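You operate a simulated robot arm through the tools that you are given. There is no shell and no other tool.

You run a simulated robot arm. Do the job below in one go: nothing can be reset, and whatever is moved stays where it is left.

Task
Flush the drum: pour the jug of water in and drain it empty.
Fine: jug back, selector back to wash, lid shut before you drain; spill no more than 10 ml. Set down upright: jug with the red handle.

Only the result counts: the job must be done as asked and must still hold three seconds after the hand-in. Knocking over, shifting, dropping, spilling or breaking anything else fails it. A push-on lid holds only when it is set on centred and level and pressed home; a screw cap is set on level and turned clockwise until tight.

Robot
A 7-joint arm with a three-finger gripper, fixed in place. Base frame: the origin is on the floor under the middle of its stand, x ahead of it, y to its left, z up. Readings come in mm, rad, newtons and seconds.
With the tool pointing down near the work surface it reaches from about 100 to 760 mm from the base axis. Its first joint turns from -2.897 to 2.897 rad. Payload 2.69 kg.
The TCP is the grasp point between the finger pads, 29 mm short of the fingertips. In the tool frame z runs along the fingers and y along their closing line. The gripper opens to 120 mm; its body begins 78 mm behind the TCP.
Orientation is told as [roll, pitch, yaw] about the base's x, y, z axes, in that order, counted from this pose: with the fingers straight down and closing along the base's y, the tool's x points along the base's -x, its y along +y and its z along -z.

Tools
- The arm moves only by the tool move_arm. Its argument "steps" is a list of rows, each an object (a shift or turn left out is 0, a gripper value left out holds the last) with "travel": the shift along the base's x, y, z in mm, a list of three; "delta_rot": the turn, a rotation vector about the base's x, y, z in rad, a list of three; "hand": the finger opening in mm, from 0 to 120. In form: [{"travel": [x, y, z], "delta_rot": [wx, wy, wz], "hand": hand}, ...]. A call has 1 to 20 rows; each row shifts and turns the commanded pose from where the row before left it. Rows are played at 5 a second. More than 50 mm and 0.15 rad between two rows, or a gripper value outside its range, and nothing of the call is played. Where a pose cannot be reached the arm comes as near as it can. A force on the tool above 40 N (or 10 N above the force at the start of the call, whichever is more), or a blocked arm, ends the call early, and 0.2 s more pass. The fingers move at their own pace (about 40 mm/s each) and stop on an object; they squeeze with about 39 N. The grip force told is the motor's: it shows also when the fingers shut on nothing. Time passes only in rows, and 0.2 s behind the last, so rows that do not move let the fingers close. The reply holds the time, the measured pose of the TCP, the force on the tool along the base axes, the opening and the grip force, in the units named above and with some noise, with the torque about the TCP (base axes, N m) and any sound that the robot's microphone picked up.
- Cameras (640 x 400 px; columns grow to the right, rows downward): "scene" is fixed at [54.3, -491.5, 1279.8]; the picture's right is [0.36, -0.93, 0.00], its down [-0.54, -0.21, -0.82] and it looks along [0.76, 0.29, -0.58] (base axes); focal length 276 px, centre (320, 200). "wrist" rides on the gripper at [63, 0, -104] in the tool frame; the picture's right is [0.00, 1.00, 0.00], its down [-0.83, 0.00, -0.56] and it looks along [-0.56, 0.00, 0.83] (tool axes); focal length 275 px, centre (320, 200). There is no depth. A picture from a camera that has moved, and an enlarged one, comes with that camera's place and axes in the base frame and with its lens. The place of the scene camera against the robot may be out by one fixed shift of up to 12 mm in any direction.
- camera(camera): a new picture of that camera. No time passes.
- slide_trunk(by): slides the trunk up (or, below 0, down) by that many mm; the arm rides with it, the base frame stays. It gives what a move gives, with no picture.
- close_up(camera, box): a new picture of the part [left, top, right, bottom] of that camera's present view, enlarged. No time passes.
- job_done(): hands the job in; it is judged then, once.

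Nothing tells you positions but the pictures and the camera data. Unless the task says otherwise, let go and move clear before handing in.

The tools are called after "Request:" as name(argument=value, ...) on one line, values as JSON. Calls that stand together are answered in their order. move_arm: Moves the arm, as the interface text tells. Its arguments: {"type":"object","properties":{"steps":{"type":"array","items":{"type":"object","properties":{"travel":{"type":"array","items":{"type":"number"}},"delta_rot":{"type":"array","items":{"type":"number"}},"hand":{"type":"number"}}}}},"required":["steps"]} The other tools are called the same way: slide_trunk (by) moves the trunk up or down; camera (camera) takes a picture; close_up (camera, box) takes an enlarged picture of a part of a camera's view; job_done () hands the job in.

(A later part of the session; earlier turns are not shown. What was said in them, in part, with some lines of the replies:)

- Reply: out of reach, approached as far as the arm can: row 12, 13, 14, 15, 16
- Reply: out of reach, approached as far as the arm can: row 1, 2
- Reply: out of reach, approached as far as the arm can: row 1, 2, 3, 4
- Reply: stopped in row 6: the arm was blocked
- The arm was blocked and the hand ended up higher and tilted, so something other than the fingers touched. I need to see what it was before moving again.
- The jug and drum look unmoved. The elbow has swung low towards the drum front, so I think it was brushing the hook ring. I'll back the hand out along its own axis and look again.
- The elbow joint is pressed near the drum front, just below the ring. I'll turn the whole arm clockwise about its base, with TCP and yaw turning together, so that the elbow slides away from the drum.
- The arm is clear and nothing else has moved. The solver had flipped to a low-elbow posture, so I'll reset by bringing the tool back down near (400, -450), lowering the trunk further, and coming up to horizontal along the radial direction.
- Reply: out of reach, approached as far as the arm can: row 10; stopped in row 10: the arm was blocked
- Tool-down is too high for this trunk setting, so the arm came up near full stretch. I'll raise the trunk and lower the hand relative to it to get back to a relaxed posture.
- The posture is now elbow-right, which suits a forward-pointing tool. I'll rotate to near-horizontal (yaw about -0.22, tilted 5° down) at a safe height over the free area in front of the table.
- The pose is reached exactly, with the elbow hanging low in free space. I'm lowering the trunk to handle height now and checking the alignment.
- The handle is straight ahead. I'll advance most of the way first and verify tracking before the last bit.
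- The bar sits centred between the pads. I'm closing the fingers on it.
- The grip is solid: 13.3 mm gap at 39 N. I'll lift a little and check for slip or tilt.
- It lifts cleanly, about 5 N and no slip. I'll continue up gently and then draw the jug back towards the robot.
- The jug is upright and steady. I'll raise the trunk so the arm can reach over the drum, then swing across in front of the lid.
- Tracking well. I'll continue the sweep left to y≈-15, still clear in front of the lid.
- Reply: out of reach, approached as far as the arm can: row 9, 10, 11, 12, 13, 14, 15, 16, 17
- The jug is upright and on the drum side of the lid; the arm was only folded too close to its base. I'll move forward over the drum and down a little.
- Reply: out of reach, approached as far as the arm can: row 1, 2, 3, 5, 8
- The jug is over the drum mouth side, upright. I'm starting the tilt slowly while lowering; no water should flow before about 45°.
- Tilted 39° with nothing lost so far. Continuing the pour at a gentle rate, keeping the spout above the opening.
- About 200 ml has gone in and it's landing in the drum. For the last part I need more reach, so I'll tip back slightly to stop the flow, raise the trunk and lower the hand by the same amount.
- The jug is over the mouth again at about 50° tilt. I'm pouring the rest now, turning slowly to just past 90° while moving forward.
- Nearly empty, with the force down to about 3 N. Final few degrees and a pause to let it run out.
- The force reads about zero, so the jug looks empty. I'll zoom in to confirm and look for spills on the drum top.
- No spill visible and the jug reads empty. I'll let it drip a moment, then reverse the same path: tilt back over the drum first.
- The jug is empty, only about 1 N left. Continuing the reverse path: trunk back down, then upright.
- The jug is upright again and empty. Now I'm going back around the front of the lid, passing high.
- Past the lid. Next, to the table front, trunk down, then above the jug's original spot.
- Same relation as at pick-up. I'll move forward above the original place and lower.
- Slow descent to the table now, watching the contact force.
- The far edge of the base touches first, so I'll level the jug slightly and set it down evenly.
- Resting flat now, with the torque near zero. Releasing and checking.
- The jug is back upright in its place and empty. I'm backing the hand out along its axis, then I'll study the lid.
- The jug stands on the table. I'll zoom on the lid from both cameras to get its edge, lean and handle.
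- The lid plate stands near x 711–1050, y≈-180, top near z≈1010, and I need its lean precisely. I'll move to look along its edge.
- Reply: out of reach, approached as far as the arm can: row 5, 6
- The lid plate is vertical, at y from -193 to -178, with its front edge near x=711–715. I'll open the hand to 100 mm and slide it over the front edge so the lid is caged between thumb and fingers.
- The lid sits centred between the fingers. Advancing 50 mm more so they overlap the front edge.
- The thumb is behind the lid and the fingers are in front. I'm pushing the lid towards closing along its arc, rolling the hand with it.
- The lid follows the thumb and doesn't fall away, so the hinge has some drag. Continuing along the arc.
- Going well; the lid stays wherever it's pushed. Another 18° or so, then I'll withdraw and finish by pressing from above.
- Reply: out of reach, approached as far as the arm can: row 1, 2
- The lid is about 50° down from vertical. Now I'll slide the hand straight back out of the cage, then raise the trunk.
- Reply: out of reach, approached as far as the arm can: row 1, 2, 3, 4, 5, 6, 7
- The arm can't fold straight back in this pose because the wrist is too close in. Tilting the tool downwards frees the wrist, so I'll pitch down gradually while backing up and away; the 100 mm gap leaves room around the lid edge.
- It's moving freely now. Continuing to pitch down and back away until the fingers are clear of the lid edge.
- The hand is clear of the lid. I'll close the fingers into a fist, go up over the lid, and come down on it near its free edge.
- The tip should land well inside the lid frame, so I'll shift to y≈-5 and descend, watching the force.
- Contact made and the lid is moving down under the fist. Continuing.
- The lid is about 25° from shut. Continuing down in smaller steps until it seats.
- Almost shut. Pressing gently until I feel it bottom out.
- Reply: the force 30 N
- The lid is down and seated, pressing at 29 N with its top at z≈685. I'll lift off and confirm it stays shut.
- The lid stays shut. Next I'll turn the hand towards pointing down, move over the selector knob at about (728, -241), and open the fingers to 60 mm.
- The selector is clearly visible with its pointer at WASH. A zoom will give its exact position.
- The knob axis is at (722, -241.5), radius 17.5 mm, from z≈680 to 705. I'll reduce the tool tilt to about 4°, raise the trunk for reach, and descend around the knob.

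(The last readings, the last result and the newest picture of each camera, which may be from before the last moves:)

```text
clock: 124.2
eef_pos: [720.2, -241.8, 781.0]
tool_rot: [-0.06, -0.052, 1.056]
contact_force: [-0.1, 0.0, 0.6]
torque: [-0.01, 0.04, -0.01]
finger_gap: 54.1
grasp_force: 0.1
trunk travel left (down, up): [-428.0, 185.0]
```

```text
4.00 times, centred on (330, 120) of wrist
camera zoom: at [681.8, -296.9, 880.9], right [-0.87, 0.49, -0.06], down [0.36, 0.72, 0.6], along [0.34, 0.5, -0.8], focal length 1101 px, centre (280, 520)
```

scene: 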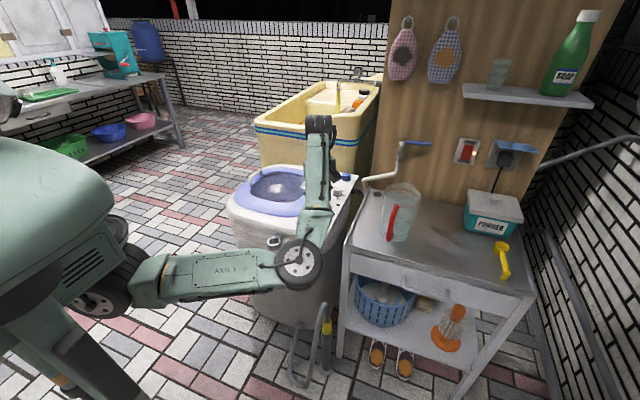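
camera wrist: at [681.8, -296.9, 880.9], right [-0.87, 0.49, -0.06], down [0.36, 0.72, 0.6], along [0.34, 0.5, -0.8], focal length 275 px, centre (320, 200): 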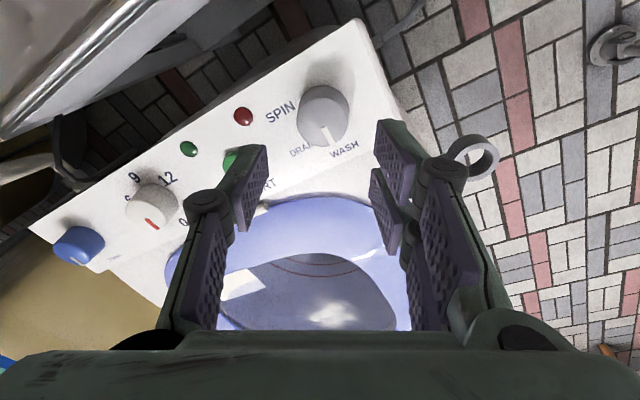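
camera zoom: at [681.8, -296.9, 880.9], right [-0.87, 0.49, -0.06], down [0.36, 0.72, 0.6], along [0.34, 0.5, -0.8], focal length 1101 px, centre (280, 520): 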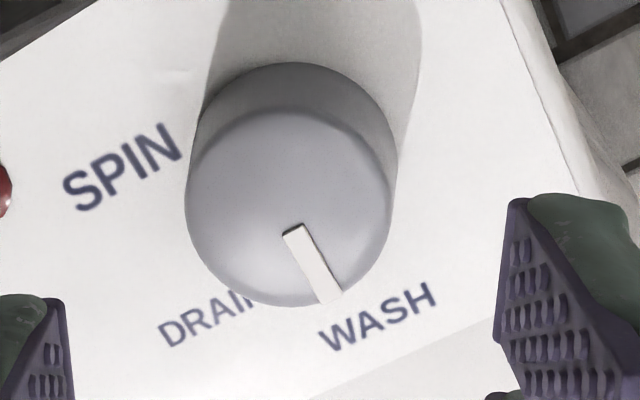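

Refined knob axis: (723.8, -242.4). Descending around it now.

Request:
move_arm(steps=[{"travel": [1.2, -0.4, -15]}, {"travel": [1.1, -0.3, -15]}, {"travel": [0, 0, -12]}, {"travel": [0, 0, -10]}, {"travel": [0, 0, -8]}, {"travel": [0, 0, -5]}, {}])

Request:
camera(camera="wrist")

Request:
close_up(camera="scene", box=[280, 160, 370, 250])

```text
clock: 125.8
eef_pos: [723.7, -243.5, 715.0]
tool_rot: [-0.061, -0.052, 1.056]
contact_force: [0.2, -1.0, 0.4]
torque: [0.0, -0.01, -0.03]
finger_gap: 54.2
grasp_force: 0.0
trunk travel left (down, up): [-428.0, 185.0]
```

```text
taken
camera wrist: at [684.8, -298.5, 814.2], right [-0.87, 0.49, -0.06], down [0.36, 0.72, 0.6], along [0.34, 0.5, -0.8], focal length 275 px, centre (320, 200)
```

wrist: 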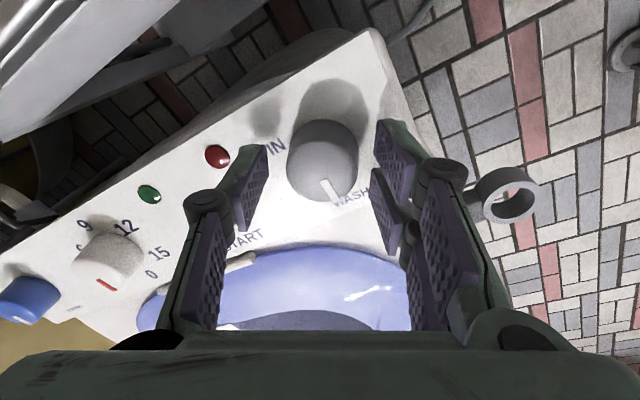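

```text
4.44 times, centred on (325, 205) of scene
camera zoom: at [54.3, -491.5, 1279.8], right [0.36, -0.93, 0.0], down [-0.54, -0.21, -0.82], along [0.76, 0.29, -0.58], focal length 1225 px, centre (298, 178)
```

zoom: 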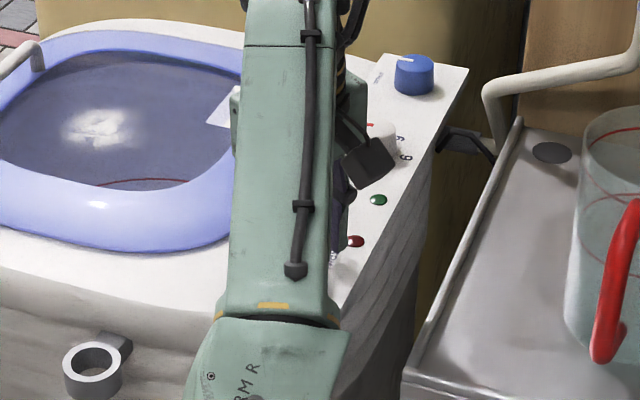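

The two estimates disagree a little, so I'll zoom in before closing.

Request:
close_up(camera="wrist", box=[240, 80, 400, 220])

```text
2.86 times, centred on (320, 150) of wrist
camera zoom: at [684.8, -298.5, 814.2], right [-0.87, 0.49, -0.06], down [0.36, 0.72, 0.6], along [0.34, 0.5, -0.8], focal length 786 px, centre (320, 343)
```

zoom: 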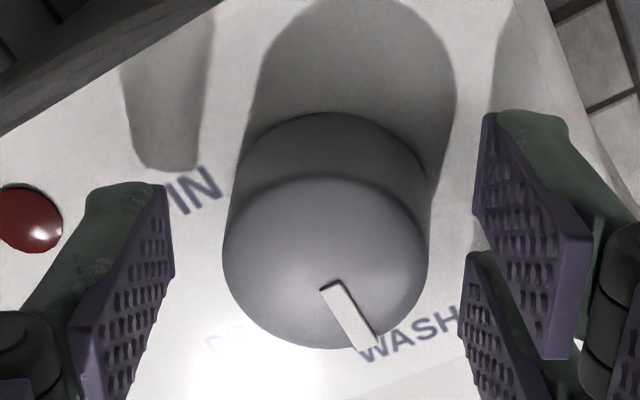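

Consistent after all: the knob is within 2 mm of the grip centre. Closing on it.

Request:
move_arm(steps=[{"hand": 20}, {}, {"hand": 0}, {}, {}])

Request:
camera(camera="wrist")

```text
clock: 127.0
eef_pos: [722.0, -241.3, 714.8]
tool_rot: [-0.057, -0.05, 1.058]
contact_force: [-17.3, 8.5, -3.1]
torque: [0.53, 0.84, 0.06]
finger_gap: 37.3
grasp_force: 45.4
trunk travel left (down, up): [-428.0, 185.0]
```

```text
taken
camera wrist: at [684.4, -298.1, 814.2], right [-0.87, 0.49, -0.06], down [0.36, 0.72, 0.6], along [0.33, 0.5, -0.8], focal length 275 px, centre (320, 200)
```

wrist: 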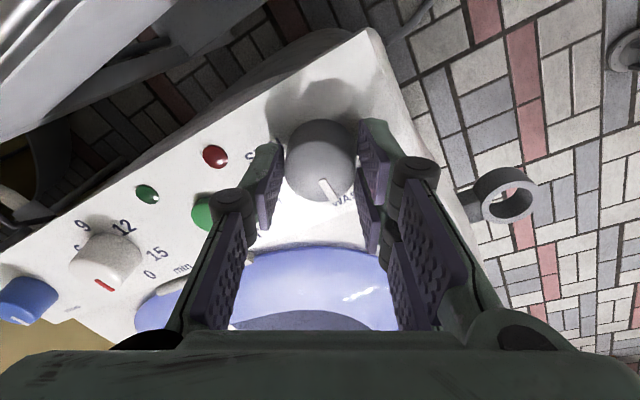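

Gripped at 37 mm. There's a sideways load from a 2 mm offset, so I'll relieve it, then turn clockwise 60° (seen from above) to DRAIN.

Request:
move_arm(steps=[{"travel": [-1.2, 0.8, 0]}, {"travel": [-0.5, 0.5, 0]}, {}])

Request:
move_arm(steps=[{"delta_rot": [0, 0, -0.08]}, {"delta_rot": [0, 0, -0.1]}, {"delta_rot": [0, 0, -0.1]}, {"delta_rot": [0, 0, -0.1]}, {"delta_rot": [0, 0, -0.1]}, {}])

Request:
camera(camera="wrist")

```text
clock: 127.8
eef_pos: [722.2, -241.1, 714.1]
tool_rot: [-0.064, -0.053, 1.054]
contact_force: [1.6, -3.8, 2.2]
torque: [-0.38, 0.78, 0.01]
finger_gap: 37.2
grasp_force: 45.1
trunk travel left (down, up): [-428.0, 185.0]
```

```text
clock: 129.2
eef_pos: [721.8, -241.1, 714.7]
tool_rot: [-0.059, -0.053, 0.575]
contact_force: [-0.1, 4.0, 1.6]
torque: [0.89, 0.0, 0.03]
finger_gap: 37.0
grasp_force: 45.1
trunk travel left (down, up): [-428.0, 185.0]
```

```text
taken
camera wrist: at [661.7, -272.4, 814.2], right [-0.55, 0.84, -0.06], down [0.65, 0.47, 0.6], along [0.53, 0.29, -0.8], focal length 275 px, centre (320, 200)
```

wrist: 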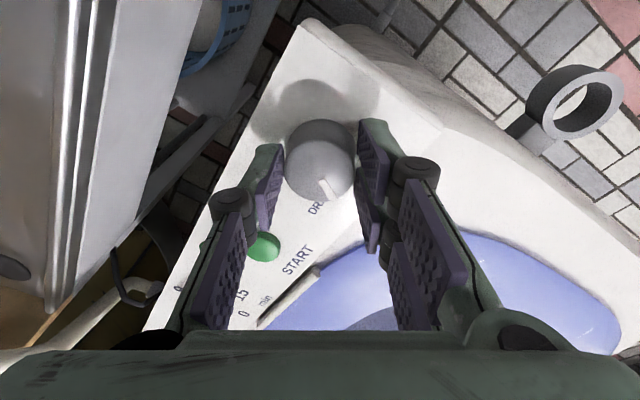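

The knob follows the hand. Continuing to the full 60°.

Request:
move_arm(steps=[{"delta_rot": [0, 0, -0.1]}, {"delta_rot": [0, 0, -0.1]}, {"delta_rot": [0, 0, -0.1]}, {"delta_rot": [0, 0, -0.1]}, {"delta_rot": [0, 0, -0.1]}, {"delta_rot": [0, 0, -0.07]}, {}, {}])

Request:
camera(camera="wrist")

Request:
close_up(camera="wrist", box=[250, 80, 410, 220])

Request:
camera(camera="scene")

```text
clock: 131.0
eef_pos: [723.2, -239.3, 715.2]
tool_rot: [-0.056, -0.05, 0.009]
contact_force: [2.7, 26.5, -5.3]
torque: [0.95, -0.84, 0.07]
finger_gap: 37.2
grasp_force: 44.8
trunk travel left (down, up): [-428.0, 185.0]
```

```text
taken
camera wrist: at [654.2, -233.4, 814.3], right [-0.01, 1.0, -0.06], down [0.8, 0.04, 0.6], along [0.6, -0.04, -0.8], focal length 275 px, centre (320, 200)
```

wrist: 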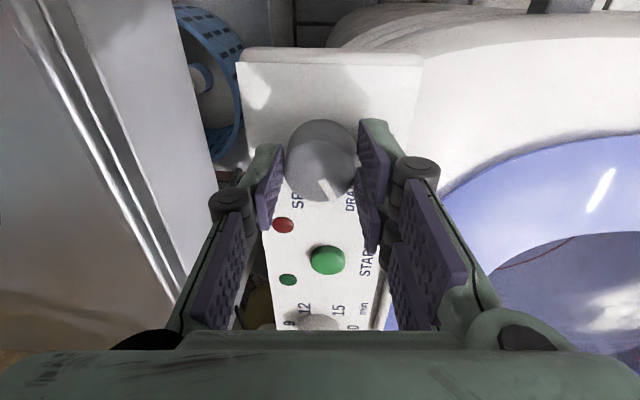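

```text
2.86 times, centred on (330, 150) of wrist
camera zoom: at [654.2, -233.4, 814.3], right [-0.01, 1.0, -0.06], down [0.8, 0.04, 0.6], along [0.6, -0.04, -0.8], focal length 786 px, centre (291, 343)
```

zoom: 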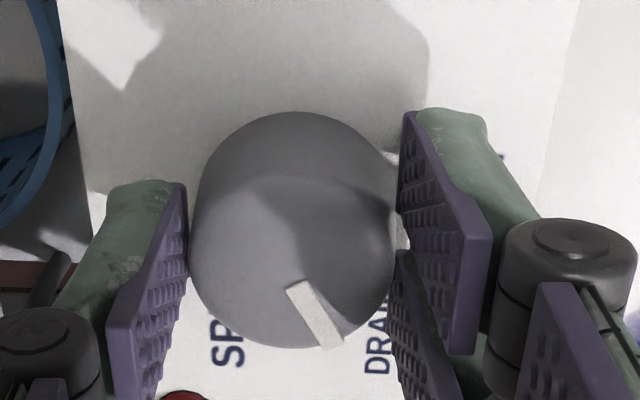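

```text
taken
```

scene: 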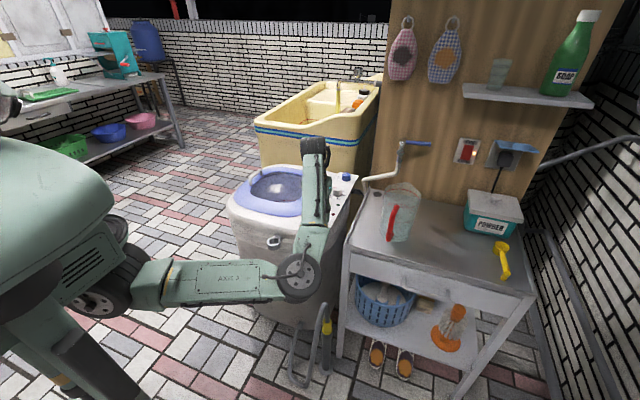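

The pointer now aims at DRAIN. I'll relieve the side load, then check whether water is leaving.

Request:
move_arm(steps=[{"travel": [0, 1.2, 0]}, {"travel": [0, 1, 0]}, {}])

Request:
move_arm(steps=[{"hand": 45}, {"hand": 54}, {}, {}])

Request:
close_up(camera="wrist", box=[250, 80, 410, 220])

Request:
close_up(camera="scene", box=[220, 150, 380, 400])

```text
clock: 131.8
eef_pos: [721.9, -238.5, 715.6]
tool_rot: [-0.061, -0.053, 0.006]
contact_force: [12.3, 16.4, -1.4]
torque: [1.35, 0.31, 0.05]
finger_gap: 37.3
grasp_force: 44.8
trunk travel left (down, up): [-428.0, 185.0]
```

```text
clock: 132.8
eef_pos: [721.5, -239.5, 716.6]
tool_rot: [-0.06, -0.052, 0.006]
contact_force: [-0.4, 1.4, -0.3]
torque: [0.0, 0.04, 0.02]
finger_gap: 54.1
grasp_force: 0.0
trunk travel left (down, up): [-428.0, 185.0]
```

```text
2.86 times, centred on (330, 150) of wrist
camera zoom: at [653.6, -233.2, 814.4], right [-0.01, 1.0, -0.06], down [0.8, 0.04, 0.6], along [0.6, -0.04, -0.8], focal length 786 px, centre (291, 343)
```

zoom: 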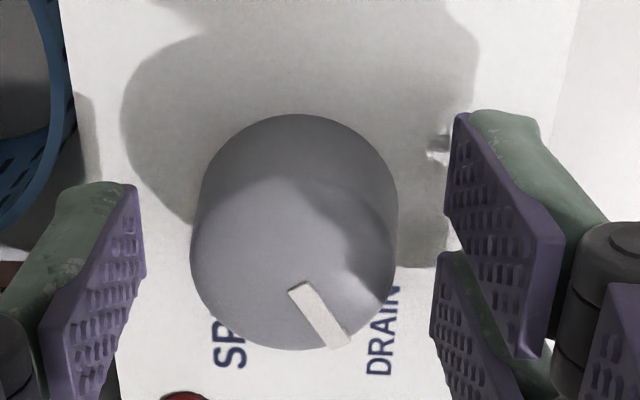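

```text
1.60 times, centred on (300, 275) of scene
camera zoom: at [54.3, -491.5, 1279.8], right [0.36, -0.93, 0.0], down [-0.54, -0.21, -0.82], along [0.76, 0.29, -0.58], focal length 441 px, centre (352, 80)
```

zoom: 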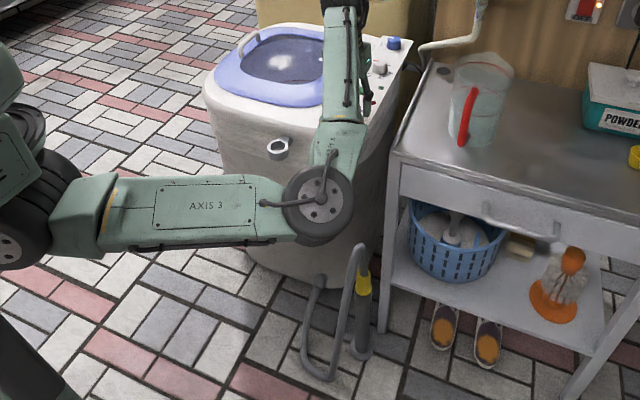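

The selector sits on DRAIN. I'll raise the hand and look through the lid window to watch the water level.

Request:
move_arm(steps=[{"travel": [0, 0, 15]}, {"travel": [0, 0, 25]}, {"travel": [0, 0, 30]}, {"travel": [-10, 15, 30]}, {"travel": [-15, 25, 30]}, {"travel": [-15, 30, 20]}, {"travel": [-10, 30, 10]}, {}])

Request:
camera(camera="wrist")

Request:
close_up(camera="wrist", box=[280, 80, 520, 300])

```text
clock: 134.6
eef_pos: [673.8, -139.8, 874.2]
tool_rot: [-0.06, -0.053, 0.006]
contact_force: [0.4, -0.5, 0.5]
torque: [-0.06, -0.01, 0.01]
finger_gap: 54.3
grasp_force: 0.1
trunk travel left (down, up): [-428.0, 185.0]
```

```text
taken
camera wrist: at [605.0, -133.9, 974.1], right [-0.01, 1.0, -0.06], down [0.8, 0.04, 0.6], along [0.6, -0.04, -0.8], focal length 275 px, centre (320, 200)
```

wrist: 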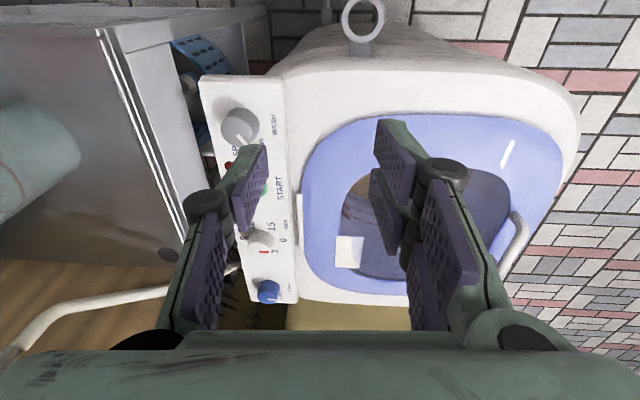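

```text
1.82 times, centred on (400, 190) of wrist
camera zoom: at [605.0, -133.9, 974.1], right [-0.01, 1.0, -0.06], down [0.8, 0.04, 0.6], along [0.6, -0.04, -0.8], focal length 500 px, centre (174, 218)
```

zoom: 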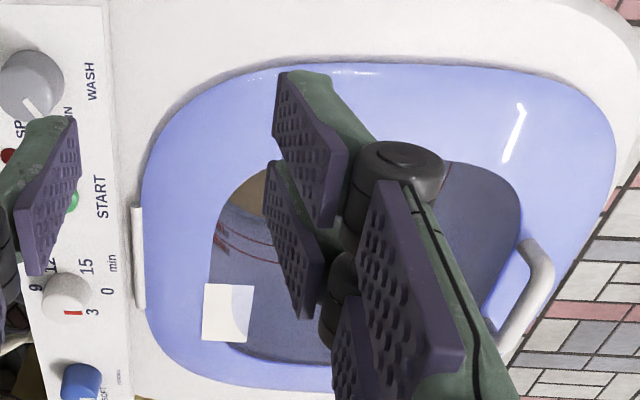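

The fingers block the view, so I'll move to centre over the window.

Request:
move_arm(steps=[{"travel": [-5, 30, 10], "hand": 100}, {"travel": [-5, 30, 10]}, {"travel": [-5, 30, 10]}, {"travel": [-5, 30, 10]}, {"travel": [-5, 15, 5]}, {}])

Request:
camera(camera="wrist")

Request:
close_up(camera="wrist", box=[200, 100, 440, 300])

```text
clock: 136.0
eef_pos: [647.2, -3.3, 920.1]
tool_rot: [-0.058, -0.052, 0.007]
contact_force: [-0.4, -1.3, 0.0]
torque: [0.0, 0.0, 0.02]
finger_gap: 100.1
grasp_force: 0.0
trunk travel left (down, up): [-428.0, 185.0]
```

```text
taken
camera wrist: at [578.7, 2.7, 1020.0], right [-0.01, 1.0, -0.06], down [0.8, 0.04, 0.6], along [0.6, -0.04, -0.8], focal length 275 px, centre (320, 200)
```

wrist: 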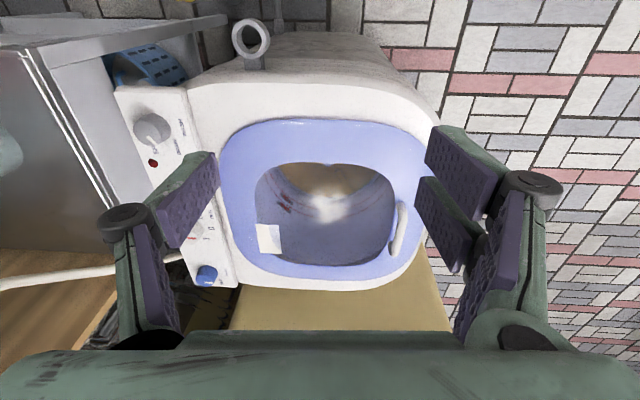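

```text
2.00 times, centred on (320, 200) of wrist
camera zoom: at [578.7, 2.7, 1020.0], right [-0.01, 1.0, -0.06], down [0.8, 0.04, 0.6], along [0.6, -0.04, -0.8], focal length 551 px, centre (320, 200)
```

zoom: 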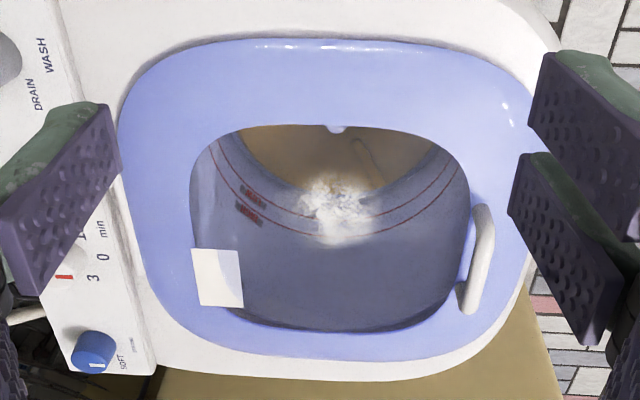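

Request:
close_up(camera="wrist", box=[255, 155, 405, 255])

Request:
close_up(camera="scene", box=[220, 150, 350, 240])

Request:
close_up(camera="scene", box=[270, 290, 350, 395])

```text
4.00 times, centred on (330, 205) of wrist
camera zoom: at [578.7, 2.7, 1020.0], right [-0.01, 1.0, -0.06], down [0.8, 0.04, 0.6], along [0.6, -0.04, -0.8], focal length 1101 px, centre (280, 180)
```

zoom: 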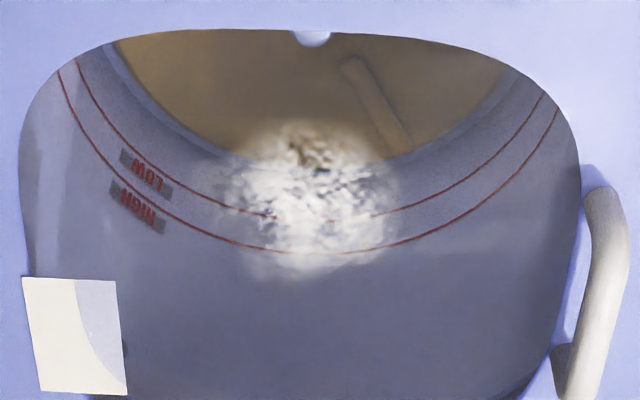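

```text
4.44 times, centred on (285, 195) of scene
camera zoom: at [54.3, -491.5, 1279.8], right [0.36, -0.93, 0.0], down [-0.54, -0.21, -0.82], along [0.76, 0.29, -0.58], focal length 1225 px, centre (476, 222)
```

zoom: 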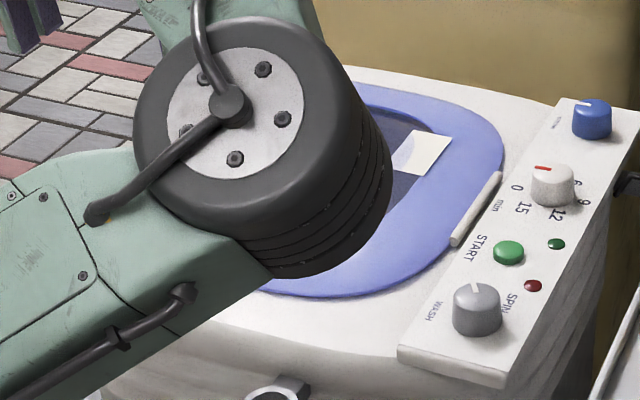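

```text
3.81 times, centred on (310, 342) of scene
camera zoom: at [54.3, -491.5, 1279.8], right [0.36, -0.93, 0.0], down [-0.54, -0.21, -0.82], along [0.76, 0.29, -0.58], focal length 1050 px, centre (358, -343)
```

zoom: 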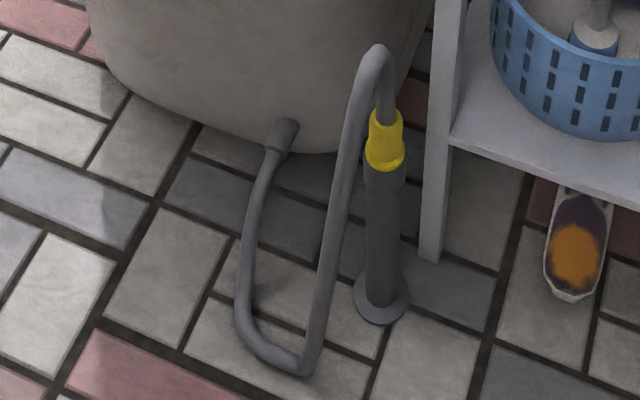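

The gold drum floor looks smooth now; before there was a rippled water edge. I'll let time pass and compare.

Request:
move_arm(steps=[{}, {}, {}, {}, {}, {}, {}, {}, {}, {}, {}, {}, {}, {}, {}, {}, {}, {}, {}, {}])

Request:
close_up(camera="wrist", box=[255, 155, 405, 255])

```text
clock: 140.2
eef_pos: [645.9, -3.2, 920.2]
tool_rot: [-0.059, -0.054, 0.005]
contact_force: [-0.7, -0.4, 0.1]
torque: [-0.02, -0.02, 0.0]
finger_gap: 100.2
grasp_force: 0.0
trunk travel left (down, up): [-428.0, 185.0]
```

```text
4.00 times, centred on (330, 205) of wrist
camera zoom: at [578.9, 2.4, 1020.0], right [-0.01, 1.0, -0.06], down [0.8, 0.04, 0.6], along [0.6, -0.04, -0.8], focal length 1101 px, centre (280, 180)
```

zoom: 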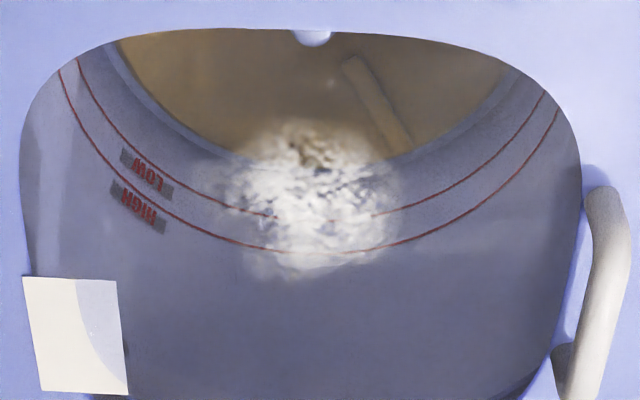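

Hard to tell from here. I'll take the camera closer for a steeper look through the window.

Request:
move_arm(steps=[{"travel": [20, 2, -20]}, {"travel": [20, 2, -20]}, {"travel": [20, 2, -20]}, {"travel": [20, 2, -20]}, {"travel": [10, 2, -20]}, {}])

Request:
camera(camera="wrist")

Request:
close_up(camera="wrist", box=[200, 50, 440, 250])

```text
clock: 141.6
eef_pos: [737.3, 6.2, 818.6]
tool_rot: [-0.06, -0.055, 0.007]
contact_force: [-0.6, 0.3, -0.3]
torque: [-0.01, 0.0, -0.03]
finger_gap: 99.9
grasp_force: 0.0
trunk travel left (down, up): [-428.0, 185.0]
```

```text
taken
camera wrist: at [668.8, 12.7, 918.3], right [-0.01, 1.0, -0.06], down [0.8, 0.04, 0.6], along [0.6, -0.04, -0.8], focal length 275 px, centre (320, 200)
```

wrist: 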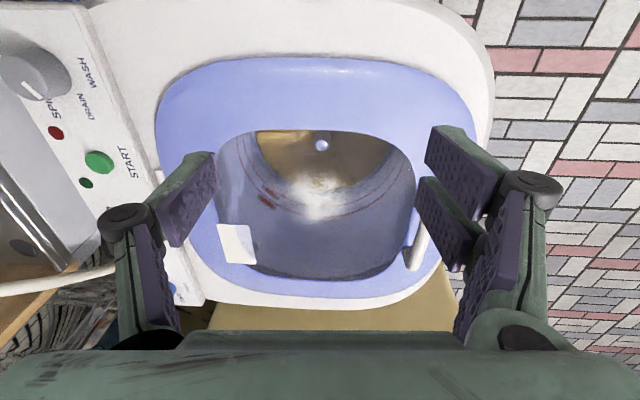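

```text
2.00 times, centred on (320, 150) of wrist
camera zoom: at [668.8, 12.7, 918.3], right [-0.01, 1.0, -0.06], down [0.8, 0.04, 0.6], along [0.6, -0.04, -0.8], focal length 551 px, centre (320, 300)
```

zoom: 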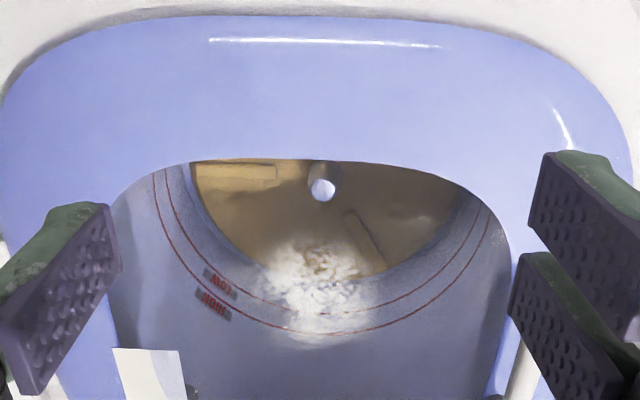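

Request:
close_up(camera="wrist", box=[265, 120, 395, 210])

Request:
move_arm(steps=[{}, {}, {}, {}, {}, {}, {}, {}, {}, {}, {}, {}, {}, {}, {}, {}, {}, {}, {}, {}])

Request:
close_up(camera="wrist", box=[265, 120, 395, 210])

```text
4.44 times, centred on (330, 165) of wrist
camera zoom: at [668.8, 12.7, 918.3], right [-0.01, 1.0, -0.06], down [0.8, 0.04, 0.6], along [0.6, -0.04, -0.8], focal length 1224 px, centre (276, 356)
```

zoom: 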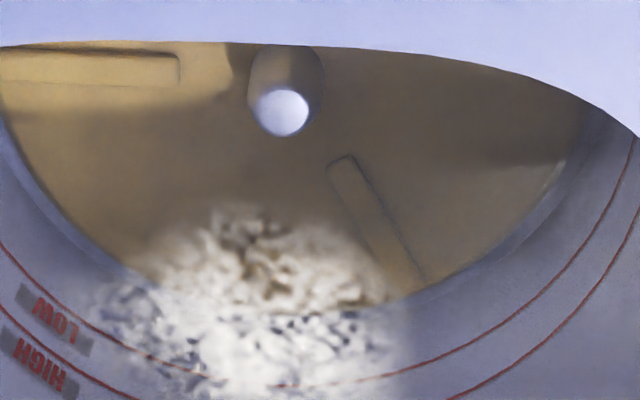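

```text
clock: 145.8
eef_pos: [736.5, 5.2, 819.5]
tool_rot: [-0.059, -0.052, 0.008]
contact_force: [0.0, 0.1, 0.3]
torque: [0.01, -0.04, 0.01]
finger_gap: 100.0
grasp_force: 0.0
trunk travel left (down, up): [-428.0, 185.0]
```

```text
4.44 times, centred on (330, 165) of wrist
camera zoom: at [668.5, 12.7, 918.6], right [-0.01, 1.0, -0.06], down [0.8, 0.04, 0.6], along [0.6, -0.04, -0.8], focal length 1224 px, centre (276, 356)
```

zoom: 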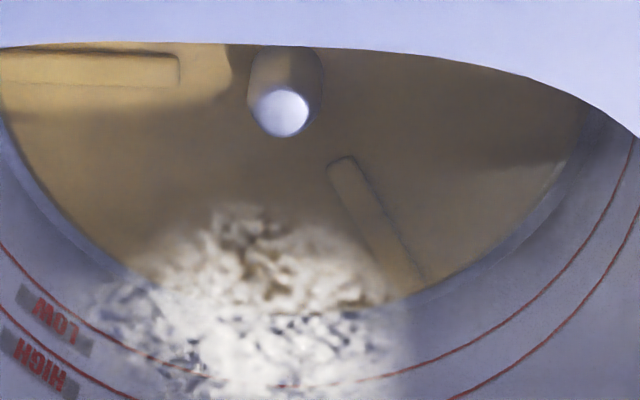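

No further change, and the floor ribs look dry, but I want proof. I'll go back to the exact viewpoint from just before I turned to DRAIN, where a water edge was visible, and compare.

Request:
move_arm(steps=[{"travel": [0, 0, 15]}, {"travel": [0, -20, 15], "delta_rot": [0, 0, 0.14]}, {"travel": [-1, -30, 0], "delta_rot": [0, 0, 0.14]}, {"travel": [-1, -30, 0], "delta_rot": [0, 0, 0.14]}, {"travel": [-1, -30, 0], "delta_rot": [0, 0, 0.14]}, {"travel": [-1, -30, 0], "delta_rot": [0, 0, 0.14]}, {"travel": [-1, -30, 0], "delta_rot": [0, 0, 0.14]}, {"travel": [-1, -30, 0], "delta_rot": [0, 0, 0.14]}, {"travel": [-1, -30, 0], "delta_rot": [0, 0, 0.07]}, {"travel": [-2, -18, 0], "delta_rot": [0.0291, -0.137, 0], "hand": 60}, {}])

Request:
camera(camera="wrist")

Request:
close_up(camera="wrist", box=[230, 170, 430, 310])

```text
clock: 148.2
eef_pos: [727.7, -241.9, 849.3]
tool_rot: [-0.166, -0.145, 1.067]
contact_force: [0.8, -0.4, -0.1]
torque: [-0.03, -0.01, -0.05]
finger_gap: 59.7
grasp_force: 0.0
trunk travel left (down, up): [-428.0, 185.0]
```

```text
taken
camera wrist: at [675.8, -301.3, 940.7], right [-0.85, 0.49, -0.16], down [0.28, 0.7, 0.66], along [0.44, 0.52, -0.73], focal length 275 px, centre (320, 200)
```

wrist: 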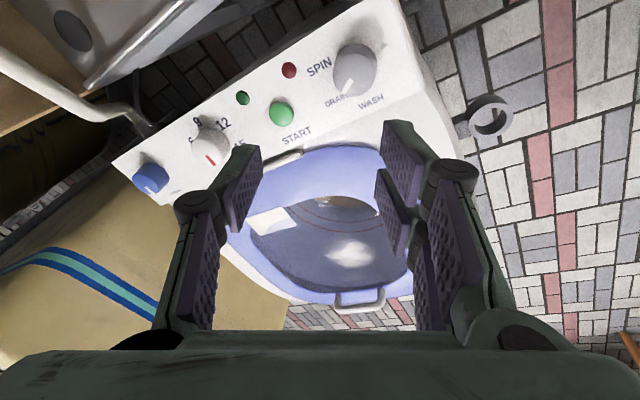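

```text
2.86 times, centred on (330, 240) of wrist
camera zoom: at [675.8, -301.3, 940.7], right [-0.85, 0.49, -0.16], down [0.28, 0.7, 0.66], along [0.44, 0.52, -0.73], focal length 786 px, centre (291, 86)
```

zoom: 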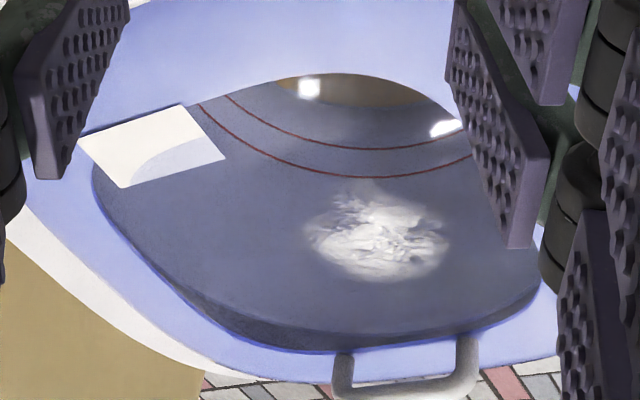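

Compared with before, the mottled blue waterline around the floor is gone. One closer look, then back to WASH.

Request:
close_up(camera="wrist", box=[310, 185, 400, 225])

Request:
close_up(camera="wrist", box=[300, 20, 420, 120])

Request:
close_up(camera="scene", box=[260, 270, 360, 400])

```text
7.11 times, centred on (355, 205) of wrist
camera zoom: at [675.8, -301.3, 940.7], right [-0.85, 0.49, -0.16], down [0.28, 0.7, 0.66], along [0.44, 0.52, -0.73], focal length 1958 px, centre (71, 164)
```

zoom: 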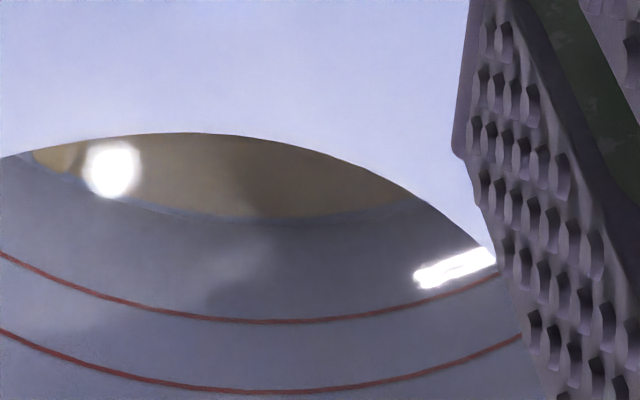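

```text
4.00 times, centred on (360, 70) of wrist
camera zoom: at [675.8, -301.3, 940.7], right [-0.85, 0.49, -0.16], down [0.28, 0.7, 0.66], along [0.44, 0.52, -0.73], focal length 1101 px, centre (160, 720)
```

zoom: 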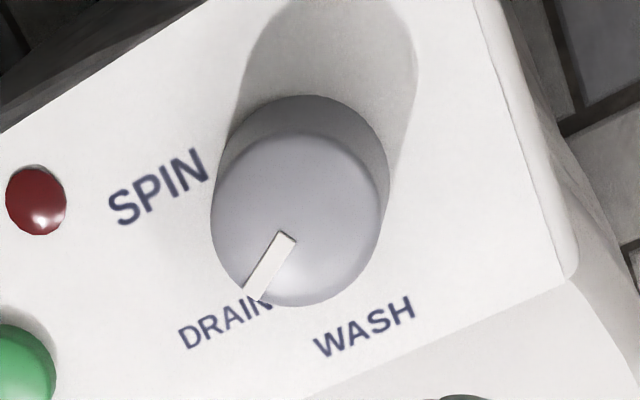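

```text
3.08 times, centred on (310, 335) of scene
camera zoom: at [54.3, -491.5, 1279.8], right [0.36, -0.93, 0.0], down [-0.54, -0.21, -0.82], along [0.76, 0.29, -0.58], focal length 848 px, centre (351, -215)
```

zoom: 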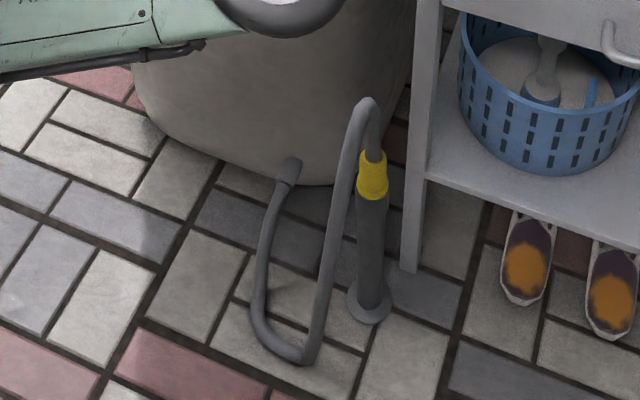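

The drum floor is dry and nothing leaked at the hose. Now I'll turn the selector back to WASH, gripping at the DRAIN orientation; it looks a little lower and further left than first estimated, about (726, -238), top z≈692.

Request:
move_arm(steps=[{"delta_rot": [-0.0291, 0.137, 0]}, {"delta_rot": [0, 0, -0.14]}, {"delta_rot": [0, 0, -0.14]}, {"delta_rot": [0, 0, -0.14]}, {"delta_rot": [0, 0, -0.14]}, {"delta_rot": [0, 0, -0.14]}, {"delta_rot": [0, 0, -0.14]}, {"delta_rot": [0, 0, -0.14]}, {"travel": [-1, 2, 0], "delta_rot": [0, 0, -0.07], "hand": 50}, {"travel": [-1, 2.5, -15]}, {"travel": [0, 0, -25]}, {"travel": [0, 0, -25]}, {}])

Request:
close_up(camera="wrist", box=[250, 70, 410, 190])

```text
clock: 151.0
eef_pos: [726.4, -239.2, 783.5]
tool_rot: [-0.061, -0.052, 0.008]
contact_force: [-0.1, 0.6, 0.0]
torque: [0.0, -0.03, 0.02]
finger_gap: 50.2
grasp_force: 0.1
trunk travel left (down, up): [-428.0, 185.0]
```

```text
3.33 times, centred on (330, 130) of wrist
camera zoom: at [658.2, -232.2, 883.6], right [-0.01, 1.0, -0.06], down [0.8, 0.04, 0.6], along [0.6, -0.04, -0.8], focal length 918 px, centre (287, 433)
```

zoom: 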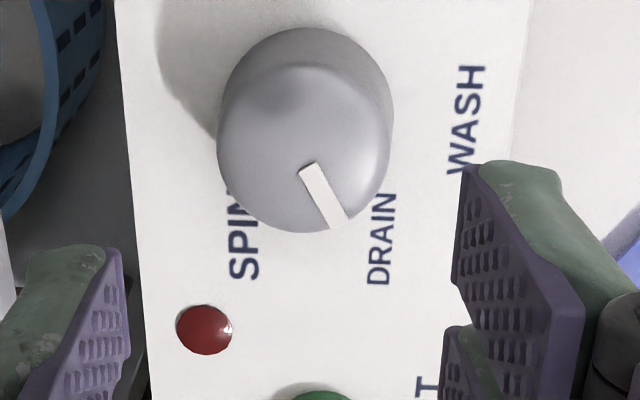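

All views now agree: knob axis at (726.4, -239), top z≈692. Descending to grip it.

Request:
move_arm(steps=[{"travel": [-0.4, 0.5, -20]}, {"travel": [-0.4, 0.5, -20]}, {"travel": [0, 0, -15]}, {"travel": [0, 0, -12]}, {"travel": [0, 0, -8]}, {}])

Request:
camera(camera="wrist")

```text
clock: 152.4
eef_pos: [725.2, -235.8, 710.5]
tool_rot: [-0.06, -0.054, 0.008]
contact_force: [-0.1, -0.4, -0.3]
torque: [-0.01, 0.01, -0.04]
finger_gap: 49.9
grasp_force: 0.1
trunk travel left (down, up): [-428.0, 185.0]
```

```text
taken
camera wrist: at [656.6, -230.1, 810.1], right [-0.01, 1.0, -0.06], down [0.8, 0.04, 0.6], along [0.6, -0.04, -0.8], focal length 275 px, centre (320, 200)
```

wrist: 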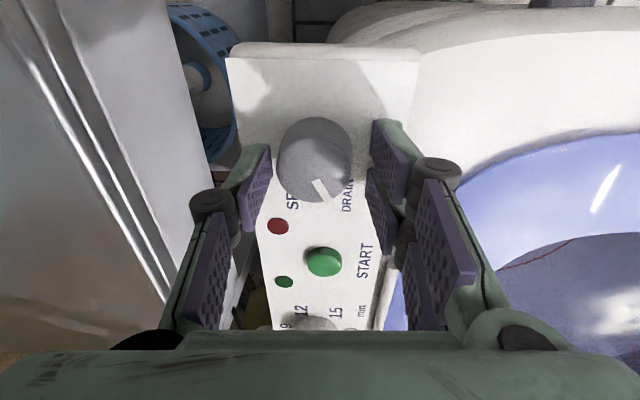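

The knob is about 2 mm off-centre, so I'll correct that and close.

Request:
move_arm(steps=[{"travel": [0, -2, -2]}, {"hand": 30}, {}, {"hand": 0}, {}, {}])

```text
clock: 153.8
eef_pos: [724.9, -238.4, 708.9]
tool_rot: [-0.059, -0.053, 0.005]
contact_force: [2.2, -8.1, 1.8]
torque: [0.74, 0.09, 0.03]
finger_gap: 38.2
grasp_force: 45.0
trunk travel left (down, up): [-428.0, 185.0]
```

Good grip with a low side load. Turning counter-clockwise 60° back to WASH.

Request:
move_arm(steps=[{"travel": [0, -0.6, 0]}, {"delta_rot": [0, 0, 0.08]}, {"travel": [0, -0.1, 0], "delta_rot": [0, 0, 0.1]}, {"travel": [0, -0.1, 0], "delta_rot": [0, 0, 0.1]}, {"travel": [0, -0.1, 0], "delta_rot": [0, 0, 0.1]}, {"travel": [0, -0.1, 0], "delta_rot": [0, 0, 0.1]}, {}])

Request:
move_arm(steps=[{"travel": [-0.1, -0.1, 0], "delta_rot": [0, 0, 0.1]}, {"travel": [-0.1, -0.1, 0], "delta_rot": [0, 0, 0.1]}, {"travel": [-0.1, -0.1, 0], "delta_rot": [0, 0, 0.1]}, {"travel": [0, 0, 0], "delta_rot": [0, 0, 0.1]}, {"travel": [0, 0, 0], "delta_rot": [0, 0, 0.1]}, {"travel": [0, 0, 0], "delta_rot": [0, 0, 0.07]}, {}, {}])

Request:
camera(camera="wrist")

Request:
close_up(camera="wrist", box=[240, 80, 400, 220])

```text
clock: 155.4
eef_pos: [725.1, -238.3, 707.3]
tool_rot: [-0.059, -0.051, 0.489]
contact_force: [-7.0, 1.4, 3.8]
torque: [0.91, 0.22, 0.02]
finger_gap: 37.8
grasp_force: 44.8
trunk travel left (down, up): [-428.0, 185.0]
```

```text
clock: 157.2
eef_pos: [724.4, -238.7, 708.8]
tool_rot: [-0.058, -0.049, 1.059]
contact_force: [-23.5, 11.6, 0.6]
torque: [1.04, 0.89, -0.64]
finger_gap: 38.1
grasp_force: 45.0
trunk travel left (down, up): [-428.0, 185.0]
```

```text
taken
camera wrist: at [685.9, -295.1, 808.0], right [-0.87, 0.49, -0.06], down [0.36, 0.72, 0.6], along [0.33, 0.5, -0.8], focal length 275 px, centre (320, 200)
```

wrist: 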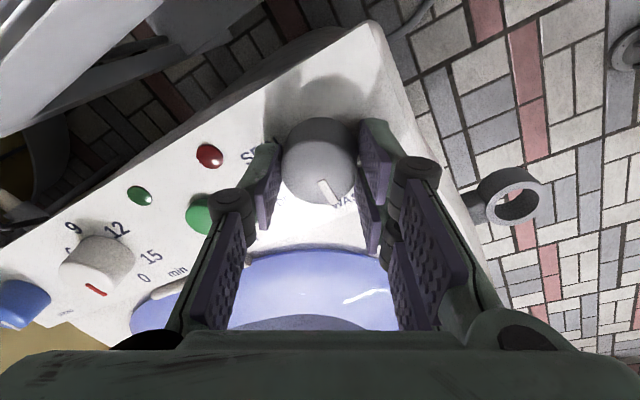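

```text
2.86 times, centred on (320, 150) of wrist
camera zoom: at [685.9, -295.1, 808.0], right [-0.87, 0.49, -0.06], down [0.36, 0.72, 0.6], along [0.33, 0.5, -0.8], focal length 786 px, centre (320, 343)
```

zoom: 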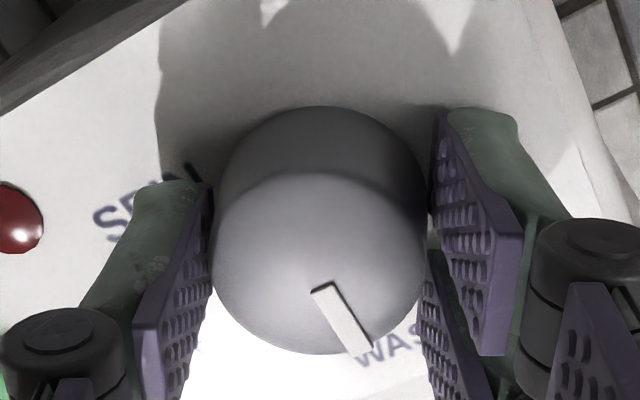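

Torque shows the knob is against its WASH end stop. Relieving, releasing and lifting clear to check.

Request:
move_arm(steps=[{"travel": [-1.5, 0.8, 0]}, {"hand": 42}, {"hand": 54}, {}, {"travel": [0, 0, 10]}, {"travel": [0, 0, 20]}, {"travel": [0, 0, 30]}, {"travel": [0, 0, 30]}, {"travel": [0, 0, 30]}, {"travel": [0, 0, 20]}, {}])

Request:
camera(camera="wrist")

Request:
close_up(camera="wrist", box=[250, 60, 410, 180])

Request:
camera(camera="scene")

```text
clock: 159.6
eef_pos: [722.8, -238.0, 847.0]
tool_rot: [-0.061, -0.052, 1.055]
contact_force: [-0.1, 0.5, -0.3]
torque: [0.02, 0.02, -0.01]
finger_gap: 53.9
grasp_force: 0.0
trunk travel left (down, up): [-428.0, 185.0]
```

```text
taken
camera wrist: at [684.2, -294.1, 946.7], right [-0.87, 0.49, -0.06], down [0.36, 0.72, 0.6], along [0.34, 0.5, -0.8], focal length 275 px, centre (320, 200)
```

wrist: 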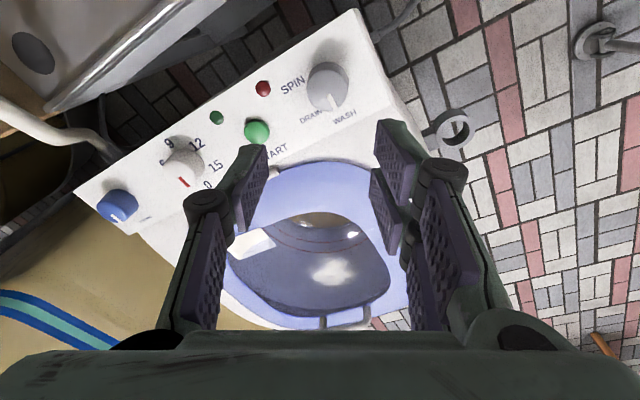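

```text
3.33 times, centred on (330, 120) of wrist
camera zoom: at [684.2, -294.1, 946.7], right [-0.87, 0.49, -0.06], down [0.36, 0.72, 0.6], along [0.34, 0.5, -0.8], focal length 918 px, centre (287, 467)
```

zoom: 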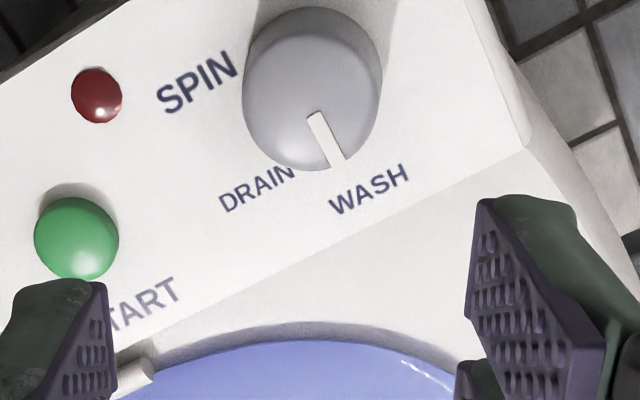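

```text
taken
```

scene: 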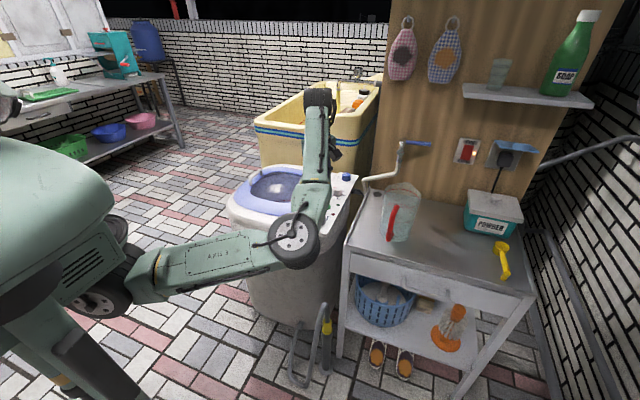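

The selector is back on WASH and the lid is shut. Final checks: jug, drum interior, and any spill around.

Request:
close_up(camera="scene", box=[350, 170, 450, 260])

Request:
close_up(camera="wrist", box=[220, 190, 400, 330])

Request:
close_up(camera="scene", box=[215, 150, 315, 250])

```text
4.44 times, centred on (400, 215) of scene
camera zoom: at [54.3, -491.5, 1279.8], right [0.36, -0.93, 0.0], down [-0.54, -0.21, -0.82], along [0.76, 0.29, -0.58], focal length 1225 px, centre (-36, 133)
```

zoom: 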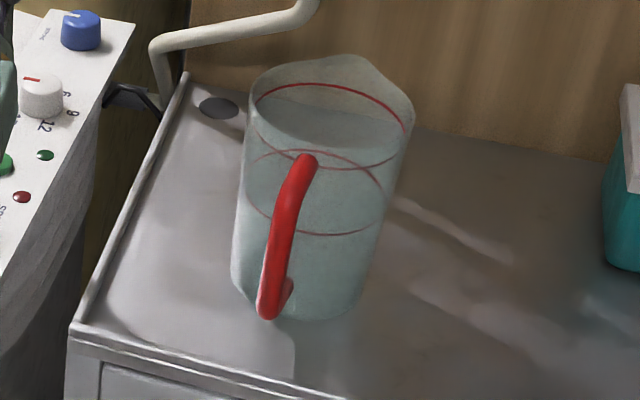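

```text
2.86 times, centred on (310, 260) of wrist
camera zoom: at [684.2, -294.1, 946.7], right [-0.87, 0.49, -0.06], down [0.36, 0.72, 0.6], along [0.34, 0.5, -0.8], focal length 786 px, centre (349, 29)
```

zoom: 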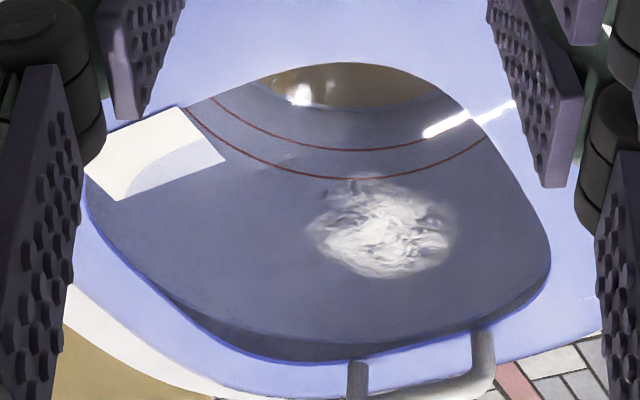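

```text
4.00 times, centred on (265, 200) of scene
camera zoom: at [54.3, -491.5, 1279.8], right [0.36, -0.93, 0.0], down [-0.54, -0.21, -0.82], along [0.76, 0.29, -0.58], focal length 1102 px, centre (540, 200)
```

zoom: 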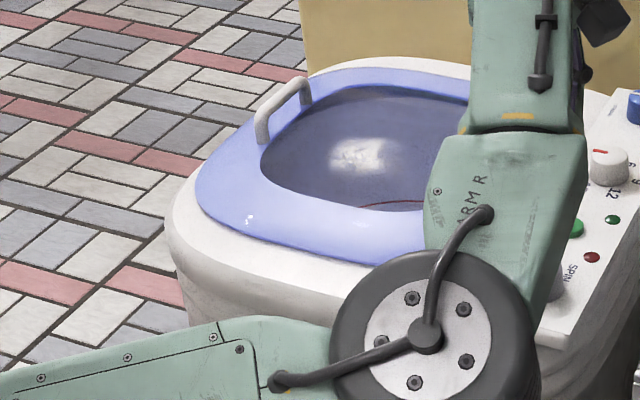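

The jug looks fine from here, but I want to see inside it from above as I move clear.

Request:
move_arm(steps=[{"travel": [0, 0, 30]}, {"travel": [-10, 0, 35], "delta_rot": [0, 0, -0.1]}, {"travel": [-25, -10, 25], "delta_rot": [0, 0, -0.13]}, {"travel": [-25, -20, 10], "delta_rot": [0, 0, -0.13]}, {"travel": [-25, -25, 0], "delta_rot": [0, 0, -0.13]}, {"travel": [-25, -30, 0], "delta_rot": [0, 0, -0.13]}, {"travel": [-25, -30, 0], "delta_rot": [0, 0, -0.13]}, {"travel": [-25, -30, 0], "delta_rot": [0, 0, -0.13]}, {"travel": [-20, -30, 0], "delta_rot": [0, 0, -0.13]}, {"travel": [-10, -30, 0]}, {}])

Request:
camera(camera="wrist")

Request:
camera(camera="scene")

```text
clock: 162.0
eef_pos: [532.8, -445.2, 945.9]
tool_rot: [-0.06, -0.052, 0.046]
contact_force: [0.7, 0.2, -0.8]
torque: [-0.02, 0.02, -0.04]
finger_gap: 54.1
grasp_force: 0.1
trunk travel left (down, up): [-428.0, 185.0]
```

```text
taken
camera wrist: at [464.0, -441.5, 1047.2], right [-0.05, 1.0, -0.06], down [0.8, 0.07, 0.6], along [0.6, -0.02, -0.8], focal length 275 px, centre (320, 200)
```

wrist: 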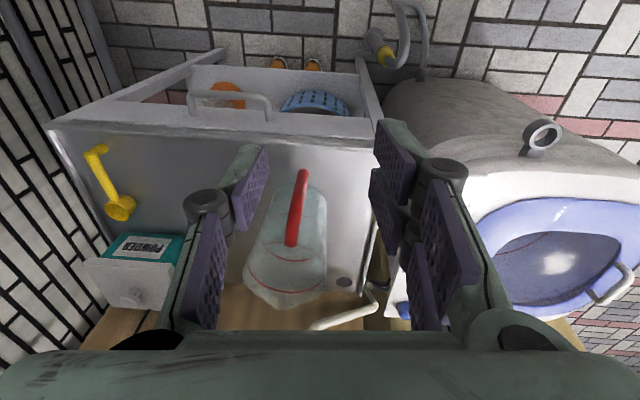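

```text
taken
```

scene: 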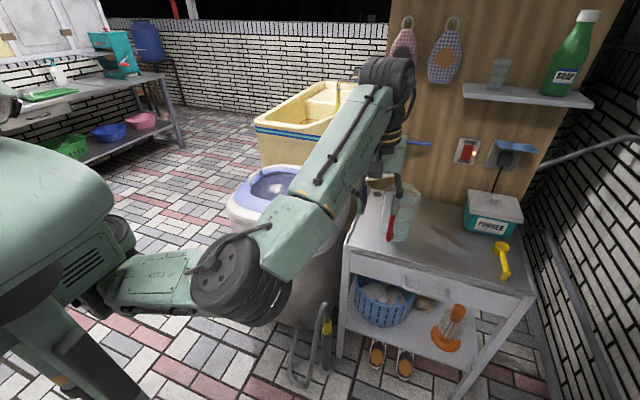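

Request:
close_up(camera="wrist", box=[220, 150, 380, 320])

Request:
close_up(camera="wrist", box=[450, 100, 640, 340])

```text
2.35 times, centred on (300, 235) of wrist
camera zoom: at [464.0, -441.5, 1047.2], right [-0.05, 1.0, -0.06], down [0.8, 0.07, 0.6], along [0.6, -0.02, -0.8], focal length 648 px, centre (367, 118)
```

zoom: 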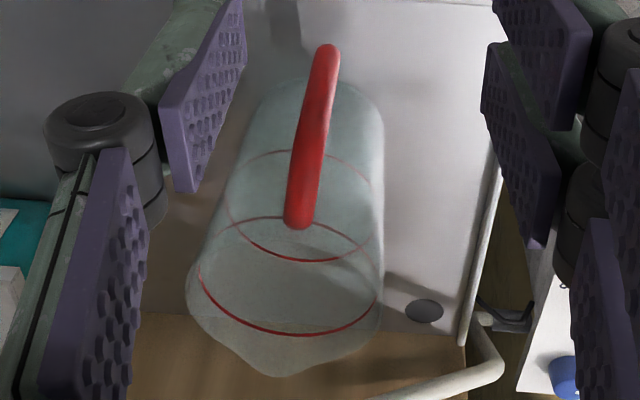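

```text
1.67 times, centred on (545, 220) of wrist
camera zoom: at [464.0, -441.5, 1047.2], right [-0.05, 1.0, -0.06], down [0.8, 0.07, 0.6], along [0.6, -0.02, -0.8], focal length 459 px, centre (-55, 167)
```

zoom: 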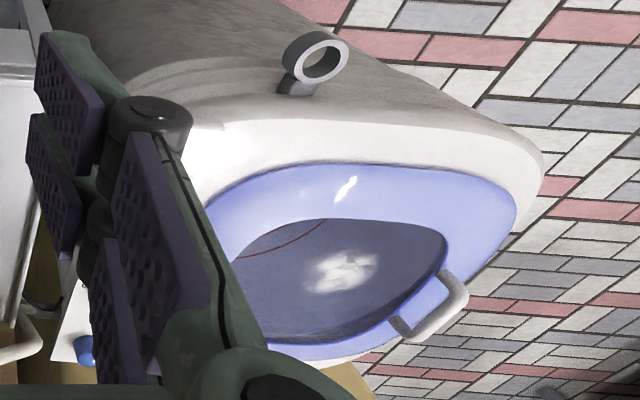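

The jug is empty and upright in its place, the lid is shut, the selector is on WASH, the drum is drained, and the hand is clear. Handing in.

Request:
job_done()

```text
The job is handed in.
```

I poured the jug into the drum, shut the lid, drained the drum and handed the job in; I haven't seen a verdict on it.

- **Jug:** it is empty, upright and back in its place on the table. The weight in the hand fell from about 5.7 N to about 1 N during the pour.
- **Spills:** I saw none on the drum top, the table or the floor around the drain hose.
- **Lid:** I pressed it shut before draining, and it stayed shut when I let go.
- **Drain:** the selector was on DRAIN for about 26 seconds. The waterline I could see through the lid window beforehand was gone afterwards, and the view did not change over the last few seconds I watched. I could only judge this by looking through the tinted window, so a few millilitres left in the drum would be hard to spot.
- **Selector:** it is back on WASH, turned until it met its stop.

Early on, the arm was blocked once near the drum front while reaching for the jug. The drum, its hook ring and the hose looked unmoved afterwards.
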